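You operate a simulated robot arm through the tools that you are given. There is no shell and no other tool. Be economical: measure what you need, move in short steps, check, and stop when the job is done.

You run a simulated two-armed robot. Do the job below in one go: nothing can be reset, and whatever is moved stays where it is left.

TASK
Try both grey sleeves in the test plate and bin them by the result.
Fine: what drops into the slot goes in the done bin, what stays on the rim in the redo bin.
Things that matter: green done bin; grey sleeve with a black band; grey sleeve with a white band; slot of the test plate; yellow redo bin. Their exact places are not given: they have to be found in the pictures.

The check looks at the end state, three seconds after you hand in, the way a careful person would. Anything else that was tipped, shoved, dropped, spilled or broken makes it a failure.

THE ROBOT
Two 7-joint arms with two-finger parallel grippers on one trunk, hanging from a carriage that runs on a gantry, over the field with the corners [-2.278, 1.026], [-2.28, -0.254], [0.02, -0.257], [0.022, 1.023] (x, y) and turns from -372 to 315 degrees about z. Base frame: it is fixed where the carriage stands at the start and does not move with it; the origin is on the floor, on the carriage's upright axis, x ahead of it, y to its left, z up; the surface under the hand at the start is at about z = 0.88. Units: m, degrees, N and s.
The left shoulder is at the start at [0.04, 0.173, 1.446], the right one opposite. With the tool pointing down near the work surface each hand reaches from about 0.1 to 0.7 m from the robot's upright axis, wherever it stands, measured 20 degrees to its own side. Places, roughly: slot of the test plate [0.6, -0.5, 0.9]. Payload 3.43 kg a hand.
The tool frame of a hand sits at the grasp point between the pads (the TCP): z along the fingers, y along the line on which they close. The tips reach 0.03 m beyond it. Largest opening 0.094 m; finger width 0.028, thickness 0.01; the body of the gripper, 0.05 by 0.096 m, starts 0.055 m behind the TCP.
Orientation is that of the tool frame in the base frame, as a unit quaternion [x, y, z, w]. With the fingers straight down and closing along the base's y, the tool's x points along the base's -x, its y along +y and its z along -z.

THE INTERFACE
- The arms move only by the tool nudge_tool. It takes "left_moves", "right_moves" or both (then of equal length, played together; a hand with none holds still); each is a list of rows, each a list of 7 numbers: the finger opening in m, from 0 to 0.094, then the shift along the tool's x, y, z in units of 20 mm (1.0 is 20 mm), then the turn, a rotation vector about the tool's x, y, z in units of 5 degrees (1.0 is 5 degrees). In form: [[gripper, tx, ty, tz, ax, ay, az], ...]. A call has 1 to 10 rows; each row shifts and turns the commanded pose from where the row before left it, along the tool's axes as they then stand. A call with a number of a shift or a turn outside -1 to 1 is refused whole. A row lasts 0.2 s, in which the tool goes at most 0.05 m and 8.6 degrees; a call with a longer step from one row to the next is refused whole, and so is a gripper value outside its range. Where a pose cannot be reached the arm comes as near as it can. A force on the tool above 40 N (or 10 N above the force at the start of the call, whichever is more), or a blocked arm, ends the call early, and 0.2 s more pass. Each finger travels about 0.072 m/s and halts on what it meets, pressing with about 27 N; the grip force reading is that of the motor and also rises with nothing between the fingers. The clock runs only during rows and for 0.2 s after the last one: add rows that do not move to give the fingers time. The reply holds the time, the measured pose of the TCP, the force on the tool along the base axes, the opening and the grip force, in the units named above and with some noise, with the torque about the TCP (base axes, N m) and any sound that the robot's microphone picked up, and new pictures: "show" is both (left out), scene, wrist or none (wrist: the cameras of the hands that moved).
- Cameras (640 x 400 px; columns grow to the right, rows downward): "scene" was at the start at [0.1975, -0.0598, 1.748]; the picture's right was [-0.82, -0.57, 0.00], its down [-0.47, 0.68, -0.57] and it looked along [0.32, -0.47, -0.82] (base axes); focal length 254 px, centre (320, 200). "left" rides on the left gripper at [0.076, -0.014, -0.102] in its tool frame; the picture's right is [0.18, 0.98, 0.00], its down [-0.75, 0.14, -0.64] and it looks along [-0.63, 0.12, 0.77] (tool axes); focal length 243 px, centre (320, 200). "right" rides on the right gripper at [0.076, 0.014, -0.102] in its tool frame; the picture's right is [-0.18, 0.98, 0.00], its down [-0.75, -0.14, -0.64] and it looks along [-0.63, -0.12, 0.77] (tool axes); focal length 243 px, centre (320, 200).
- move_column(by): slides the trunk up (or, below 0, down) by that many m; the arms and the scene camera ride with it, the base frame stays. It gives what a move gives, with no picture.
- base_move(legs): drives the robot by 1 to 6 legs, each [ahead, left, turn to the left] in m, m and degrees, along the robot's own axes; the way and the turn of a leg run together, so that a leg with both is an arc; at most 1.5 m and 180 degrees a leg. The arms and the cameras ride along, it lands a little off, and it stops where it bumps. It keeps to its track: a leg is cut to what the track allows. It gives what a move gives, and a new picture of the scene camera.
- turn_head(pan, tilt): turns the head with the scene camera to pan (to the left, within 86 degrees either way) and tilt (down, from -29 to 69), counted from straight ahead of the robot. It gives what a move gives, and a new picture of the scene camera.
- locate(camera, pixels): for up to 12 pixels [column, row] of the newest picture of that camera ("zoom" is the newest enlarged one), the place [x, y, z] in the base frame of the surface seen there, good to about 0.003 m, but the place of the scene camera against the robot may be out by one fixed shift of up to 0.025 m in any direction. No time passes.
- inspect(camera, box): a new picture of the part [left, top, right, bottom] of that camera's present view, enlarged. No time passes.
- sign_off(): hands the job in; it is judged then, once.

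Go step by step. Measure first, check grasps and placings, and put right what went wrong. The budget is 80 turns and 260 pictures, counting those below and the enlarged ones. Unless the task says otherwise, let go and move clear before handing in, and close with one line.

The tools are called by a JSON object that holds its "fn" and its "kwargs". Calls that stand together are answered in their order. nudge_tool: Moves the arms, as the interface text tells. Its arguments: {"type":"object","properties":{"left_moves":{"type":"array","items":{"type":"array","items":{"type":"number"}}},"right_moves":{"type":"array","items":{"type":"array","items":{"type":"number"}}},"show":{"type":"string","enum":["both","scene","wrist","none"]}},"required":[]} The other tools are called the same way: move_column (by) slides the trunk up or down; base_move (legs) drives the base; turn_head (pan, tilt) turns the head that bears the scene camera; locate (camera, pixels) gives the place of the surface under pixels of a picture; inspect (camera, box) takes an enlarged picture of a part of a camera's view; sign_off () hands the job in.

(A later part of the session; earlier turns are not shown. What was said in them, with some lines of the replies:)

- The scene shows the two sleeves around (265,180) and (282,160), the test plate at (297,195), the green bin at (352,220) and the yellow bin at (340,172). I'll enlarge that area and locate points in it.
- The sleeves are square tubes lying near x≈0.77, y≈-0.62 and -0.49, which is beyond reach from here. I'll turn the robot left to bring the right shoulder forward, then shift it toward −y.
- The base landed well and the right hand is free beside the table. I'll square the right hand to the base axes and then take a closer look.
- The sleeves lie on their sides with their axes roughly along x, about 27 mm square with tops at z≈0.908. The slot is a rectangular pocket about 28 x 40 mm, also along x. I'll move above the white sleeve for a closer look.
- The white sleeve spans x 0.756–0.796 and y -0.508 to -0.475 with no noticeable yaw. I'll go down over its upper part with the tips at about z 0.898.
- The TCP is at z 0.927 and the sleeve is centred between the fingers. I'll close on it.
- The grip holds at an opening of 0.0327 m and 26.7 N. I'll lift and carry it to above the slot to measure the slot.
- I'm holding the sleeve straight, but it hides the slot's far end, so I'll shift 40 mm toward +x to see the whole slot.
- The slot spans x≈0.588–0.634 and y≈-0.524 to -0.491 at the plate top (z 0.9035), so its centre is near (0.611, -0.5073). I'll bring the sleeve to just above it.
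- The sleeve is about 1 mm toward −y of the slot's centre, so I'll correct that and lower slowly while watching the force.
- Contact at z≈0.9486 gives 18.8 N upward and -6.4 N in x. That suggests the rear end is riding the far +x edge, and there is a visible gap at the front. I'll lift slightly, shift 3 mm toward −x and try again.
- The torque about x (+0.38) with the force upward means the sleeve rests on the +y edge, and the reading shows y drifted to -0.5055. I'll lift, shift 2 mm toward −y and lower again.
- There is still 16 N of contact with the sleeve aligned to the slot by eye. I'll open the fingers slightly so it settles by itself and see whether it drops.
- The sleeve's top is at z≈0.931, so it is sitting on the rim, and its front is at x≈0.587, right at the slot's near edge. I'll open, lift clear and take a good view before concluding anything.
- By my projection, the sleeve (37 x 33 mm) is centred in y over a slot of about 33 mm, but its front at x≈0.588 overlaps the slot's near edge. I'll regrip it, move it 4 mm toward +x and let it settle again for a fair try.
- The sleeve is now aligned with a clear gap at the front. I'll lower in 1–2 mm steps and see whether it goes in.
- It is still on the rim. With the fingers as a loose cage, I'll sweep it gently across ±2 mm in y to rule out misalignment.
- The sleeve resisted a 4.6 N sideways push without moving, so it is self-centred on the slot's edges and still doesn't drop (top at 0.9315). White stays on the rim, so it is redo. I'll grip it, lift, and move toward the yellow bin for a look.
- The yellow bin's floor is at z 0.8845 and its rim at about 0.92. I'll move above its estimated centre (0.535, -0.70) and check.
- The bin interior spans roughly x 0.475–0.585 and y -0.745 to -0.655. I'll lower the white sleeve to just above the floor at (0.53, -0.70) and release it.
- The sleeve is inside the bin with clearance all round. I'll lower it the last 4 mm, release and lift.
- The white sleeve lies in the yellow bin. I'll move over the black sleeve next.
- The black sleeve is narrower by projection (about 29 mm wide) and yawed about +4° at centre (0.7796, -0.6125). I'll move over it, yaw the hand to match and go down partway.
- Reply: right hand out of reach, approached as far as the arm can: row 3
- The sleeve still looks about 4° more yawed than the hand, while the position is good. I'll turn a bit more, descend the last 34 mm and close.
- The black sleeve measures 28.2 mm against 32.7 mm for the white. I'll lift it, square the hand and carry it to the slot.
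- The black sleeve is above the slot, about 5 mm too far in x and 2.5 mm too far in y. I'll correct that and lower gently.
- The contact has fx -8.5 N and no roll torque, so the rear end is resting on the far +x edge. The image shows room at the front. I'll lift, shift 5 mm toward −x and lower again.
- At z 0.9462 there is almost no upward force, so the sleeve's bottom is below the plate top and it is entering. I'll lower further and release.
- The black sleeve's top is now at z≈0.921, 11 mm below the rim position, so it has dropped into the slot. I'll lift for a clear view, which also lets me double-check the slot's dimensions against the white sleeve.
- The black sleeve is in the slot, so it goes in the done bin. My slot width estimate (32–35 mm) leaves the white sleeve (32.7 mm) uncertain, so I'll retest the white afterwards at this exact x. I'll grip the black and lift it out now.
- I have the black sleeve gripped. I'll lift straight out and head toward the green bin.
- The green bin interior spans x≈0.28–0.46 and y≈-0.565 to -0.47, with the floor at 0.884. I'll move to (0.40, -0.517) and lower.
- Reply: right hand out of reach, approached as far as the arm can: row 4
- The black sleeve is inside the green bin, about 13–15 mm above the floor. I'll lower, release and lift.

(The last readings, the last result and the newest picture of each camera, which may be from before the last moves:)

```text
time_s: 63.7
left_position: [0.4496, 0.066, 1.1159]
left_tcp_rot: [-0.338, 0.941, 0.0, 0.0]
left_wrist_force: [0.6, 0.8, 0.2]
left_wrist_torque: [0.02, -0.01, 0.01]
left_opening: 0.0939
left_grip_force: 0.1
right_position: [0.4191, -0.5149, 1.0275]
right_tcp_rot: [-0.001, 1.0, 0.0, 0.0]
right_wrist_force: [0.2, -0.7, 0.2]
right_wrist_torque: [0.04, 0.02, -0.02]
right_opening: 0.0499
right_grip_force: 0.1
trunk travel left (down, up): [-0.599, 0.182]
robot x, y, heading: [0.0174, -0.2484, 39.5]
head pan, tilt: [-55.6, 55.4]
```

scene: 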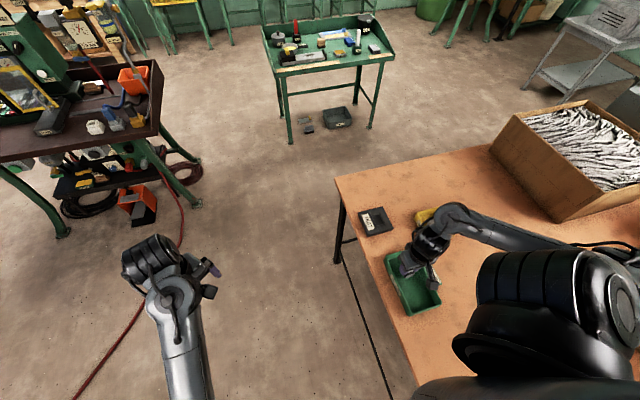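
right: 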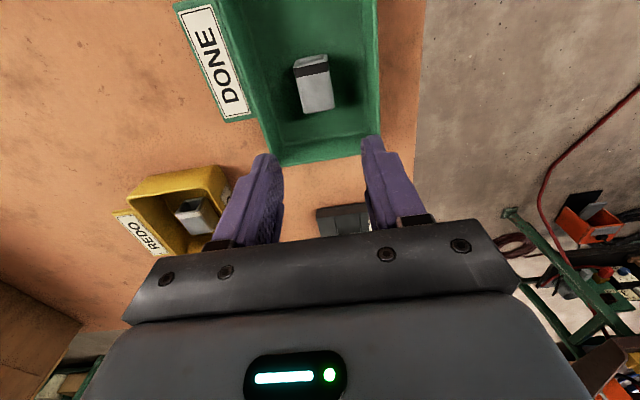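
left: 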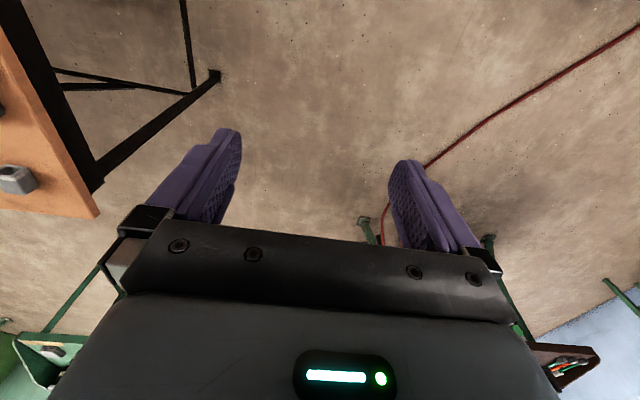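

The black sleeve is in the done bin. I'll go back to the empty slot for a close measurement of its width.

{"fn": "nudge_tool", "kwargs": {"right_moves": [[0.07, -1, 0, 0, 0, 0, 0], [0.07, -1, 0, 0, 0, 0, 0], [0.07, -1, 0, 0, 0, 0, 0], [0.07, -1, 0, 0, 0, 0, 0], [0.07, -1, 0, 0, 0, 0, 0], [0.07, -1, 0, 0, 0, 0, 0], [0.07, -1, 0, 0, 0, 0, 0], [0.07, -1, 0, 0, 0, 0, 0], [0.07, -1, 0.2, 0, 0, 0, 0], [0.07, -1, 0.2, 0, 0, 0, 0]], "show": "none"}}

{"fn": "nudge_tool", "kwargs": {"right_moves": [[0.07, -0.8, 0, 0.5, 0, 0, 0], [0.07, -0.3, 0, 0.9, 0, 0, 0], [0.07, 0, 0, 0.8, 0, 0, 0], [0.07, 0, 0, 0.8, 0, 0, 0], [0.07, 0, 0, 0, 0, 0, 0]], "show": "wrist"}}

{"fn": "inspect", "kwargs": {"camera": "right", "box": [260, 0, 400, 88]}}

```text
time_s: 65.9
left_position: [0.4494, 0.067, 1.1171]
left_tcp_rot: [-0.338, 0.941, 0.001, 0.0]
left_wrist_force: [0.4, 0.7, -0.4]
left_wrist_torque: [-0.01, -0.01, -0.01]
left_opening: 0.0941
left_grip_force: 0.0
right_position: [0.6197, -0.5055, 1.0292]
right_tcp_rot: [0.0, 1.0, 0.0, 0.0]
right_wrist_force: [-0.6, 0.8, -0.1]
right_wrist_torque: [-0.01, -0.01, -0.03]
right_opening: 0.07
right_grip_force: 0.0
trunk travel left (down, up): [-0.599, 0.182]
robot x, y, heading: [0.0165, -0.2507, 39.6]
head pan, tilt: [-55.6, 55.4]
```

```text
time_s: 67.1
left_position: [0.4491, 0.0667, 1.1146]
left_tcp_rot: [-0.338, 0.941, -0.001, 0.0]
left_wrist_force: [-0.6, -0.3, -0.1]
left_wrist_torque: [-0.02, 0.0, -0.02]
left_opening: 0.094
left_grip_force: 0.0
right_position: [0.6401, -0.5057, 0.9681]
right_tcp_rot: [0.0, 1.0, 0.0, 0.0]
right_wrist_force: [-0.5, 0.1, 0.7]
right_wrist_torque: [-0.02, -0.02, -0.03]
right_opening: 0.0703
right_grip_force: 0.1
trunk travel left (down, up): [-0.599, 0.182]
robot x, y, heading: [0.0172, -0.2494, 39.7]
head pan, tilt: [-55.6, 55.4]
```

right: 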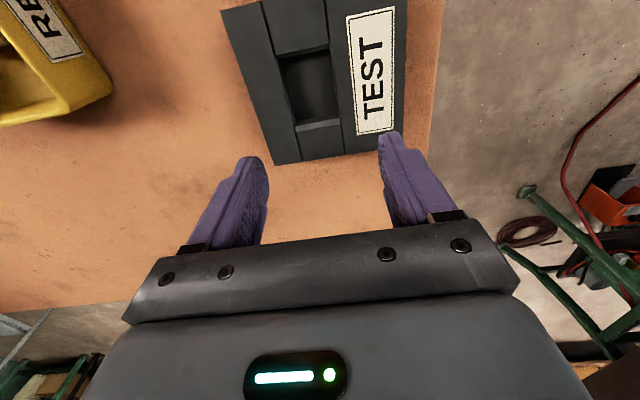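

```text
4.55 times, centred on (330, 44) of right
```

zoom: 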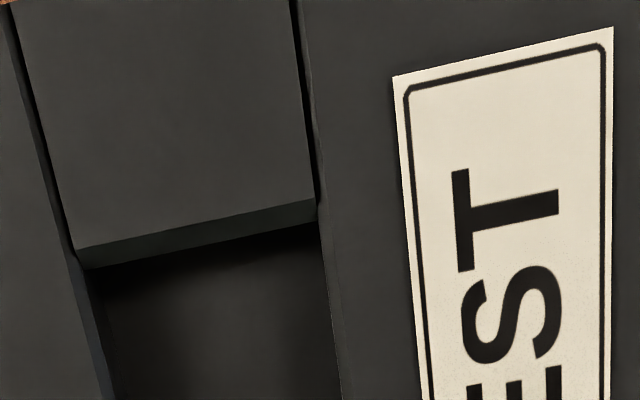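

{"fn": "inspect", "kwargs": {"camera": "right", "box": [264, 40, 354, 140]}}

```text
4.00 times, centred on (309, 90) of right
```

zoom: 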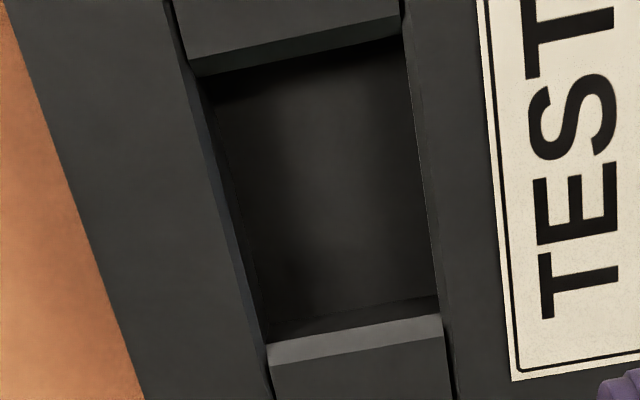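

The close-up puts the slot at about 32.3 mm wide and 44 mm long (x 0.5865–0.631). That is slightly less than the white's 32.7 mm, but the margin is thin. For a sound verdict I'll fetch the white sleeve back for one careful retest, centred in x.

{"fn": "nudge_tool", "kwargs": {"right_moves": [[0.06, 0, 0, -1, 0, 0, 0], [0.06, 0.62, -1, -1, 0, 0, 0], [0.06, 0.62, -1, -1, 0, 0, 0], [0.06, 0.62, -1, -0.6, 0, 0, 0], [0.06, 0.62, -1, 0, 0, 0, 0], [0.06, 0.62, -1, 0, 0, 0, 0], [0.06, 0.62, -1, 0, 0, 0, 0], [0.06, 0.62, -1, 0, 0, 0, 0], [0.06, 0.62, -1, 0, 0, 0, 0], [0.06, 0.62, -1, 0, 0, 0, 0]], "show": "none"}}

{"fn": "nudge_tool", "kwargs": {"right_moves": [[0.06, 0, -0.8, 0, 0, 0, 0], [0.06, 0, 0, 0, 0, 0, 0]], "show": "wrist"}}

{"fn": "inspect", "kwargs": {"camera": "right", "box": [240, 20, 400, 170]}}

{"fn": "locate", "kwargs": {"camera": "right", "pixels": [[320, 110], [308, 105], [335, 105], [315, 120], [335, 118]]}}

```text
time_s: 69.3
left_position: [0.4488, 0.0671, 1.1156]
left_tcp_rot: [-0.339, 0.941, 0.0, 0.0]
left_wrist_force: [-0.2, 0.3, 0.3]
left_wrist_torque: [-0.02, -0.02, -0.02]
left_opening: 0.094
left_grip_force: 0.1
right_position: [0.5301, -0.6901, 1.0395]
right_tcp_rot: [0.0, 1.0, 0.0, 0.0]
right_wrist_force: [-0.5, 0.0, -0.4]
right_wrist_torque: [-0.01, 0.03, 0.03]
right_opening: 0.06
right_grip_force: 0.0
trunk travel left (down, up): [-0.599, 0.182]
robot x, y, heading: [0.0137, -0.251, 39.3]
head pan, tilt: [-55.6, 55.4]
```

```text
time_s: 69.9
left_position: [0.4487, 0.0669, 1.1166]
left_tcp_rot: [-0.338, 0.941, 0.0, 0.0]
left_wrist_force: [-0.5, -0.1, -0.2]
left_wrist_torque: [-0.01, -0.01, 0.02]
left_opening: 0.0939
left_grip_force: 0.0
right_position: [0.5287, -0.7032, 1.0393]
right_tcp_rot: [0.0, 1.0, 0.0, -0.001]
right_wrist_force: [0.3, -0.5, -0.7]
right_wrist_torque: [0.02, 0.01, -0.01]
right_opening: 0.0602
right_grip_force: 0.1
trunk travel left (down, up): [-0.599, 0.182]
robot x, y, heading: [0.0189, -0.249, 39.8]
head pan, tilt: [-55.6, 55.4]
```

right: 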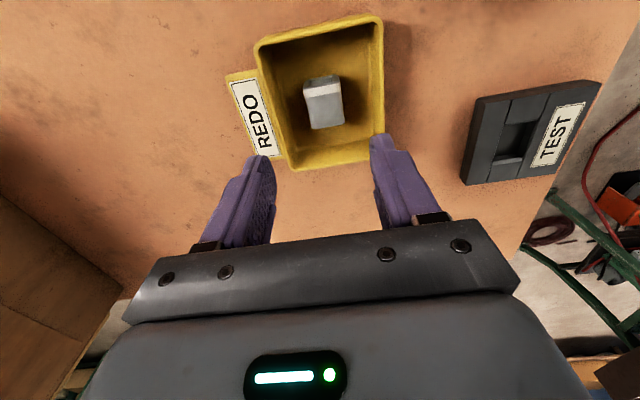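

```text
2.67 times, centred on (320, 95) of right
```

zoom: 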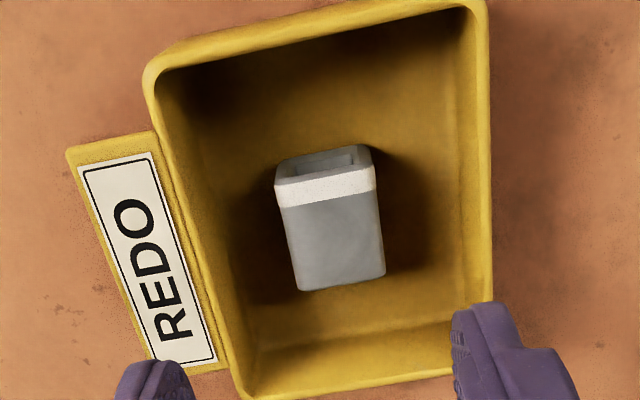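

```text
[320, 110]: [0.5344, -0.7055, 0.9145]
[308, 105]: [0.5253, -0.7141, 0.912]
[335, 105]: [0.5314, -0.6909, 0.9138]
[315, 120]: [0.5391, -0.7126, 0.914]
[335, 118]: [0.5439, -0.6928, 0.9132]
```

The white sleeve sits square at about (0.530, -0.7015) with its top at 0.9135. I'll descend with a 60 mm opening, grip and lift.

{"fn": "nudge_tool", "kwargs": {"right_moves": [[0.055, 0, 0.08, 1, 0, 0, 0], [0.055, 0, 0, 1, 0, 0, 0], [0.055, 0, 0, 1, 0, 0, 0], [0.055, 0, 0, 1, 0, 0, 0], [0.055, 0, 0, 1, 0, 0, 0], [0.055, 0, 0, 0.35, 0, 0, 0], [0.04, 0, 0, 0, 0, 0, 0], [0.02, 0, 0, 0, 0, 0, 0], [0.02, 0, 0, 0, 0, 0, 0], [0.02, 0, 0, 0, 0, 0, 0]], "show": "none"}}

{"fn": "nudge_tool", "kwargs": {"right_moves": [[0.02, 0, 0, -1, 0, 0, 0], [0.02, 0, 0, -1, 0, 0, 0], [0.02, 0, 0, -1, 0, 0, 0], [0.02, -0.4, 1, -0.5, 0, 0, 0], [0.02, -0.4, 1, 0, 0, 0, 0], [0.02, -0.4, 1, 0, 0, 0, 0], [0.02, -0.4, 1, 0, 0, 0, 0], [0.02, -0.4, 1, 0, 0, 0, 0], [0.02, -0.4, 1, 0, 0, 0, 0], [0.02, -0.4, 1, 0, 0, 0, 0]], "show": "none"}}

{"fn": "nudge_tool", "kwargs": {"right_moves": [[0.02, -0.6, 1, 0, 0, 0, 0], [0.02, -0.6, 1, 0, 0, 0, 0], [0.02, -0.2, 0.7, 0, 0, 0, 0], [0.02, 0, 0, 0, 0, 0, 0]], "show": "wrist"}}

```text
time_s: 72.1
left_position: [0.4499, 0.0673, 1.1144]
left_tcp_rot: [-0.338, 0.941, 0.0, 0.0]
left_wrist_force: [-0.3, 0.2, 0.1]
left_wrist_torque: [-0.01, 0.0, 0.03]
left_opening: 0.094
left_grip_force: 0.0
right_position: [0.5291, -0.7021, 0.9314]
right_tcp_rot: [-0.001, 1.0, 0.0, 0.0]
right_wrist_force: [0.5, -0.2, 0.3]
right_wrist_torque: [0.06, -0.02, 0.05]
right_opening: 0.0326
right_grip_force: 27.2
trunk travel left (down, up): [-0.599, 0.182]
robot x, y, heading: [0.0174, -0.2507, 39.2]
head pan, tilt: [-55.6, 55.4]
```

```text
time_s: 74.3
left_position: [0.4492, 0.0673, 1.1166]
left_tcp_rot: [-0.338, 0.941, -0.001, 0.0]
left_wrist_force: [0.5, 0.3, 0.3]
left_wrist_torque: [-0.05, 0.01, -0.01]
left_opening: 0.0941
left_grip_force: 0.0
right_position: [0.5869, -0.5624, 1.0044]
right_tcp_rot: [0.001, 1.0, 0.0, 0.0]
right_wrist_force: [-0.6, -0.4, -0.4]
right_wrist_torque: [-0.01, 0.02, -0.03]
right_opening: 0.0329
right_grip_force: 26.7
trunk travel left (down, up): [-0.599, 0.182]
robot x, y, heading: [0.0169, -0.2475, 39.8]
head pan, tilt: [-55.6, 55.4]
```

```text
time_s: 75.3
left_position: [0.4484, 0.0669, 1.1167]
left_tcp_rot: [-0.338, 0.941, 0.0, 0.0]
left_wrist_force: [0.2, -0.1, -1.1]
left_wrist_torque: [0.0, 0.0, -0.02]
left_opening: 0.0939
left_grip_force: 0.0
right_position: [0.612, -0.5078, 1.0041]
right_tcp_rot: [0.0, 1.0, 0.0, 0.0]
right_wrist_force: [0.0, 0.1, -1.1]
right_wrist_torque: [-0.02, -0.02, 0.0]
right_opening: 0.0326
right_grip_force: 26.8
trunk travel left (down, up): [-0.599, 0.182]
robot x, y, heading: [0.0197, -0.2471, 39.4]
head pan, tilt: [-55.6, 55.4]
```

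right: 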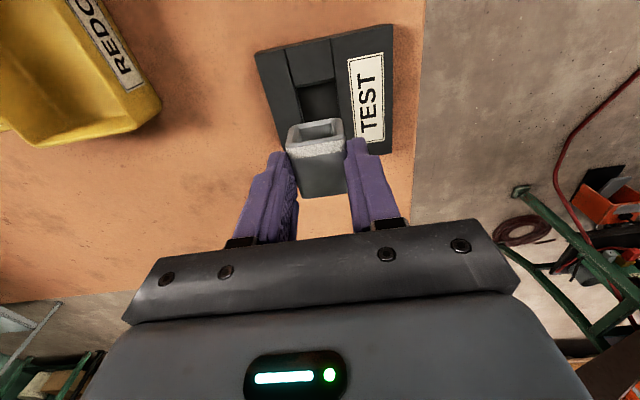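

I'll bring it to x 0.607, y -0.5073 and lower gently to contact.

{"fn": "nudge_tool", "kwargs": {"right_moves": [[0.02, 0.25, 0.02, 0.8, 0, 0, 0], [0.02, 0, 0, 0.8, 0, 0, 0], [0.02, 0, 0, 0.8, 0, 0, 0], [0.02, 0, 0, 0.15, 0, 0, 0], [0.02, 0, 0, 0.1, 0, 0, 0], [0.02, 0, 0, 0.1, 0, 0, 0], [0.02, 0, 0, 0, 0, 0, 0]], "show": "wrist"}}

{"fn": "inspect", "kwargs": {"camera": "right", "box": [230, 60, 410, 200]}}

```text
time_s: 76.9
left_position: [0.449, 0.0664, 1.1163]
left_tcp_rot: [-0.338, 0.941, 0.0, 0.0]
left_wrist_force: [-1.2, -0.9, 0.5]
left_wrist_torque: [0.01, -0.01, -0.02]
left_opening: 0.0943
left_grip_force: 0.0
right_position: [0.6076, -0.5089, 0.95]
right_tcp_rot: [0.0, 1.0, 0.0, 0.0]
right_wrist_force: [-6.7, 1.5, 18.1]
right_wrist_torque: [0.07, 0.3, -0.05]
right_opening: 0.0328
right_grip_force: 26.9
trunk travel left (down, up): [-0.599, 0.182]
robot x, y, heading: [0.0185, -0.2495, 39.5]
head pan, tilt: [-55.6, 55.4]
```

right: 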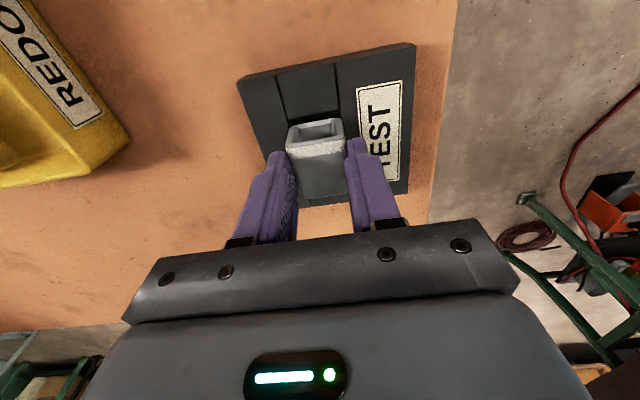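

```text
2.86 times, centred on (320, 130) of right
```

zoom: 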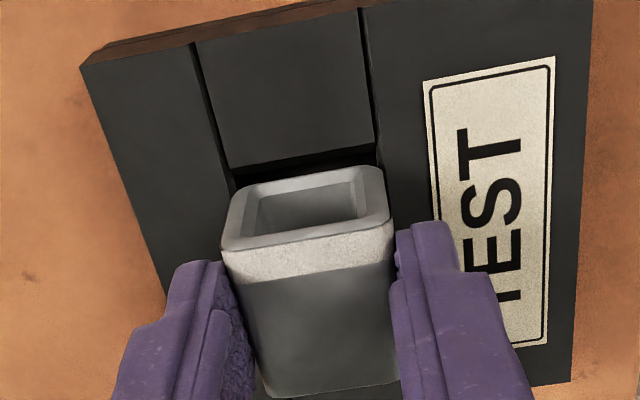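

The contact force (18 N) acts at the sleeve's centre: after removing the friction terms both torque levers are about zero. So both side edges carry it and no end does. I'll release loosely and sweep slightly for the final confirmation.

{"fn": "nudge_tool", "kwargs": {"right_moves": [[0.036, 0, 0, 0, 0, 0, 0], [0.036, 0, 0.06, 0, 0, 0, 0], [0.036, 0, 0.06, 0, 0, 0, 0], [0.036, 0, -0.06, 0, 0, 0, 0], [0.036, 0, -0.06, 0, 0, 0, 0], [0.036, 0, -0.06, 0, 0, 0, 0], [0.036, 0, -0.06, 0, 0, 0, 0], [0.036, 0, 0.06, 0, 0, 0, 0], [0.04, 0, 0.06, 0, 0, 0, 0]], "show": "wrist"}}

{"fn": "inspect", "kwargs": {"camera": "right", "box": [230, 60, 410, 200]}}

{"fn": "locate", "kwargs": {"camera": "right", "pixels": [[318, 165], [305, 175], [335, 175], [312, 190], [335, 188]]}}

```text
time_s: 78.9
left_position: [0.4492, 0.0659, 1.1158]
left_tcp_rot: [-0.338, 0.941, 0.001, 0.0]
left_wrist_force: [-0.2, -0.5, 1.2]
left_wrist_torque: [0.02, 0.01, 0.0]
left_opening: 0.0937
left_grip_force: 0.0
right_position: [0.607, -0.5075, 0.9486]
right_tcp_rot: [0.0, 1.0, 0.0, 0.0]
right_wrist_force: [0.5, -0.2, 0.3]
right_wrist_torque: [0.01, 0.02, -0.02]
right_opening: 0.04
right_grip_force: 0.1
trunk travel left (down, up): [-0.599, 0.182]
robot x, y, heading: [0.0227, -0.2462, 39.4]
head pan, tilt: [-55.6, 55.4]
```

right: 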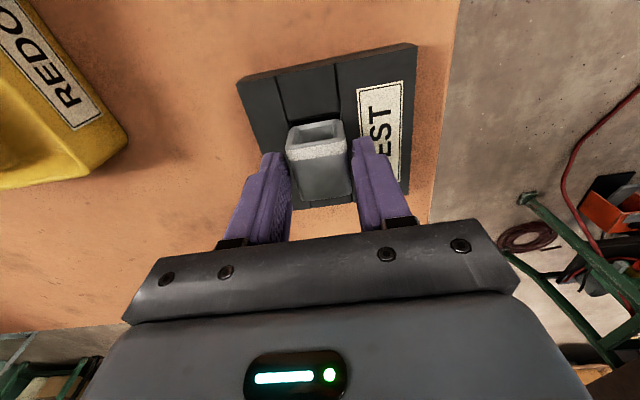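

```text
2.86 times, centred on (320, 130) of right
```

zoom: 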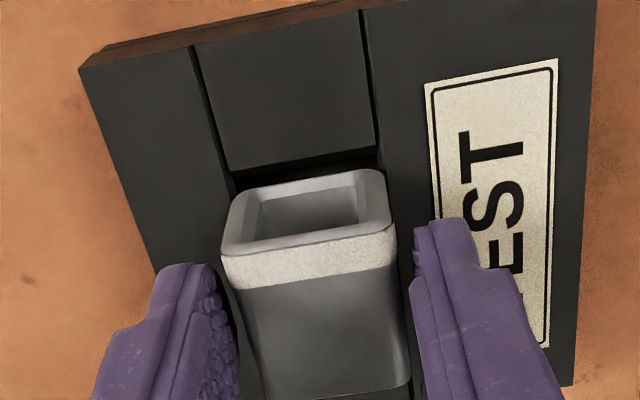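

```text
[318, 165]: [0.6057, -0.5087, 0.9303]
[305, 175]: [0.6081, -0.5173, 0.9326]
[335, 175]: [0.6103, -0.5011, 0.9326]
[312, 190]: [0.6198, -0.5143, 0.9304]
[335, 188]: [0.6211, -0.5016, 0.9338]
```

After centring and sweeping in y, the white sleeve still sits on the rim (top 0.932), which confirms redo. I'll carry it back to the yellow bin.

{"fn": "nudge_tool", "kwargs": {"right_moves": [[0.03, 0, 0, 0, 0, 0, 0], [0.02, 0, 0, 0, 0, 0, 0], [0.02, 0, 0, 0, 0, 0, 0], [0.02, 0, 0, -0.7, 0, 0, 0], [0.02, 0, 0, -1, 0, 0, 0], [0.02, 0, 0, -1, 0, 0, 0], [0.02, 0, 0, -1, 0, 0, 0], [0.02, 0, 0, -1, 0, 0, 0]], "show": "none"}}

{"fn": "nudge_tool", "kwargs": {"right_moves": [[0.02, 0.39, -0.97, 0, 0, 0, 0], [0.02, 0.39, -0.97, 0, 0, 0, 0], [0.02, 0.39, -0.97, 0, 0, 0, 0], [0.02, 0.39, -0.97, 0, 0, 0, 0], [0.02, 0.39, -0.97, 0, 0, 0, 0], [0.02, 0.39, -0.97, 0, 0, 0, 0], [0.02, 0.39, -0.97, 0, 0, 0, 0], [0.02, 0.39, -0.97, 0, 0, 0, 0], [0.02, 0.39, -0.97, 0, 0, 0, 0], [0.02, 0.39, -0.97, 0, 0, 0, 0]], "show": "wrist"}}

```text
time_s: 80.7
left_position: [0.4489, 0.0674, 1.1163]
left_tcp_rot: [-0.338, 0.941, 0.0, 0.001]
left_wrist_force: [-0.8, -0.6, 0.6]
left_wrist_torque: [0.0, 0.02, -0.01]
left_opening: 0.0941
left_grip_force: 0.0
right_position: [0.6081, -0.5086, 1.0434]
right_tcp_rot: [0.0, 1.0, 0.0, -0.001]
right_wrist_force: [-0.4, 0.4, 0.3]
right_wrist_torque: [-0.02, -0.05, 0.0]
right_opening: 0.0328
right_grip_force: 27.1
trunk travel left (down, up): [-0.599, 0.182]
robot x, y, heading: [0.0187, -0.2475, 39.2]
head pan, tilt: [-55.6, 55.4]
```

```text
time_s: 82.9
left_position: [0.4495, 0.0661, 1.116]
left_tcp_rot: [-0.338, 0.941, 0.0, -0.001]
left_wrist_force: [-0.4, 0.3, -0.6]
left_wrist_torque: [0.01, 0.0, 0.0]
left_opening: 0.0942
left_grip_force: 0.1
right_position: [0.5295, -0.7029, 1.041]
right_tcp_rot: [-0.001, 1.0, 0.0, 0.001]
right_wrist_force: [-0.3, 0.1, -0.9]
right_wrist_torque: [0.01, 0.04, -0.03]
right_opening: 0.0326
right_grip_force: 27.0
trunk travel left (down, up): [-0.599, 0.182]
robot x, y, heading: [0.0209, -0.2459, 39.5]
head pan, tilt: [-55.6, 55.4]
```

right: 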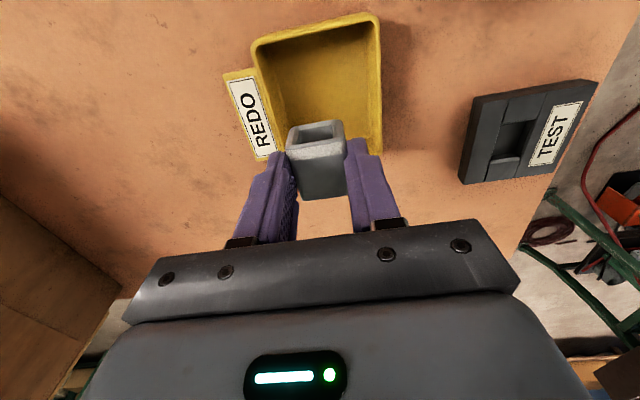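

I'm above the yellow bin at the earlier release spot. I'll lower and release, then lift.

{"fn": "nudge_tool", "kwargs": {"right_moves": [[0.02, 0, 0.05, 1, 0, 0, 0], [0.02, 0, 0, 1, 0, 0, 0], [0.02, 0, 0, 1, 0, 0, 0], [0.02, 0, 0, 1, 0, 0, 0], [0.02, 0, 0, 0.9, 0, 0, 0], [0.02, 0, 0, 0.4, 0, 0, 0], [0.02, 0, 0, 0, 0, 0, 0], [0.04, 0, 0, 0, 0, 0, 0], [0.05, 0, 0, 0, 0, 0, 0], [0.05, 0, 0, 0, 0, 0, 0]], "show": "none"}}

{"fn": "nudge_tool", "kwargs": {"right_moves": [[0.05, 0, 0, -0.7, 0, 0, 0], [0.05, 0, 0, -1, 0, 0, 0], [0.05, 0, 0, -1, 0, 0, 0], [0.05, 0, 0, -1, 0, 0, 0], [0.05, 0, 0, -1, 0, 0, 0], [0.05, 0, 0, -1, 0, 0, 0], [0.05, 0, 0, -1, 0, 0, 0], [0.05, 0.8, 0.6, -0.5, 0, 0, 0], [0.05, 0.8, 0.6, 0, 0, 0, 0], [0.05, 0.8, 0.6, 0, 0, 0, 0]], "show": "both"}}

```text
time_s: 85.1
left_position: [0.4485, 0.0668, 1.1159]
left_tcp_rot: [-0.337, 0.941, 0.0, 0.001]
left_wrist_force: [0.8, 0.5, 1.3]
left_wrist_torque: [-0.03, 0.03, -0.01]
left_opening: 0.0939
left_grip_force: 0.2
right_position: [0.5303, -0.7014, 0.9368]
right_tcp_rot: [0.001, 1.0, 0.0, 0.0]
right_wrist_force: [-0.2, -0.4, -0.8]
right_wrist_torque: [0.02, 0.03, 0.03]
right_opening: 0.0501
right_grip_force: 0.1
trunk travel left (down, up): [-0.599, 0.182]
robot x, y, heading: [0.0136, -0.2541, 39.5]
head pan, tilt: [-55.6, 55.4]
```

```text
time_s: 87.3
left_position: [0.4484, 0.0671, 1.1157]
left_tcp_rot: [-0.338, 0.941, 0.0, 0.0]
left_wrist_force: [0.1, 0.3, -0.3]
left_wrist_torque: [0.02, 0.02, 0.0]
left_opening: 0.094
left_grip_force: 0.1
right_position: [0.4917, -0.6619, 1.0406]
right_tcp_rot: [0.0, 1.0, 0.001, 0.002]
right_wrist_force: [0.1, 0.4, -0.6]
right_wrist_torque: [-0.02, 0.0, 0.0]
right_opening: 0.0499
right_grip_force: 0.0
right hand out of reach, approached as far as the arm can: row 7, 8, 9, 10
trunk travel left (down, up): [-0.599, 0.182]
robot x, y, heading: [0.0152, -0.2474, 39.5]
head pan, tilt: [-55.6, 55.4]
```

scene: 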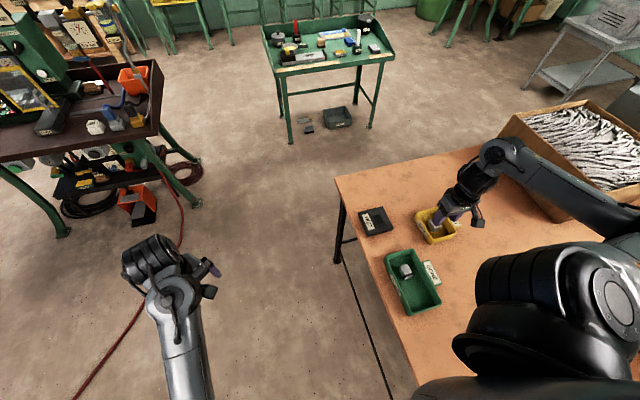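
right: 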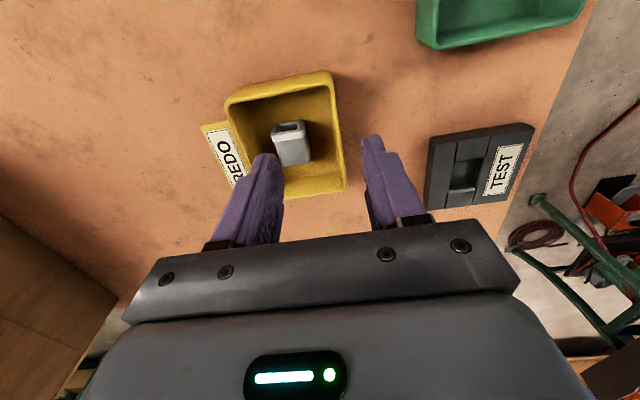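

The white sleeve lies in the yellow bin (right view, pixel 290,142) and the black in the green bin (scene, pixel 405,270). The plate is empty and the hand is open and clear, so I'm handing in.

{"fn": "sign_off", "kwargs": {}}

```text
The job is handed in.
```

Both sleeves are tested and binned: the black-band sleeve dropped into the slot and is in the green done bin; the white-band sleeve stayed on the rim in every try, including a careful retest, and is in the yellow redo bin.
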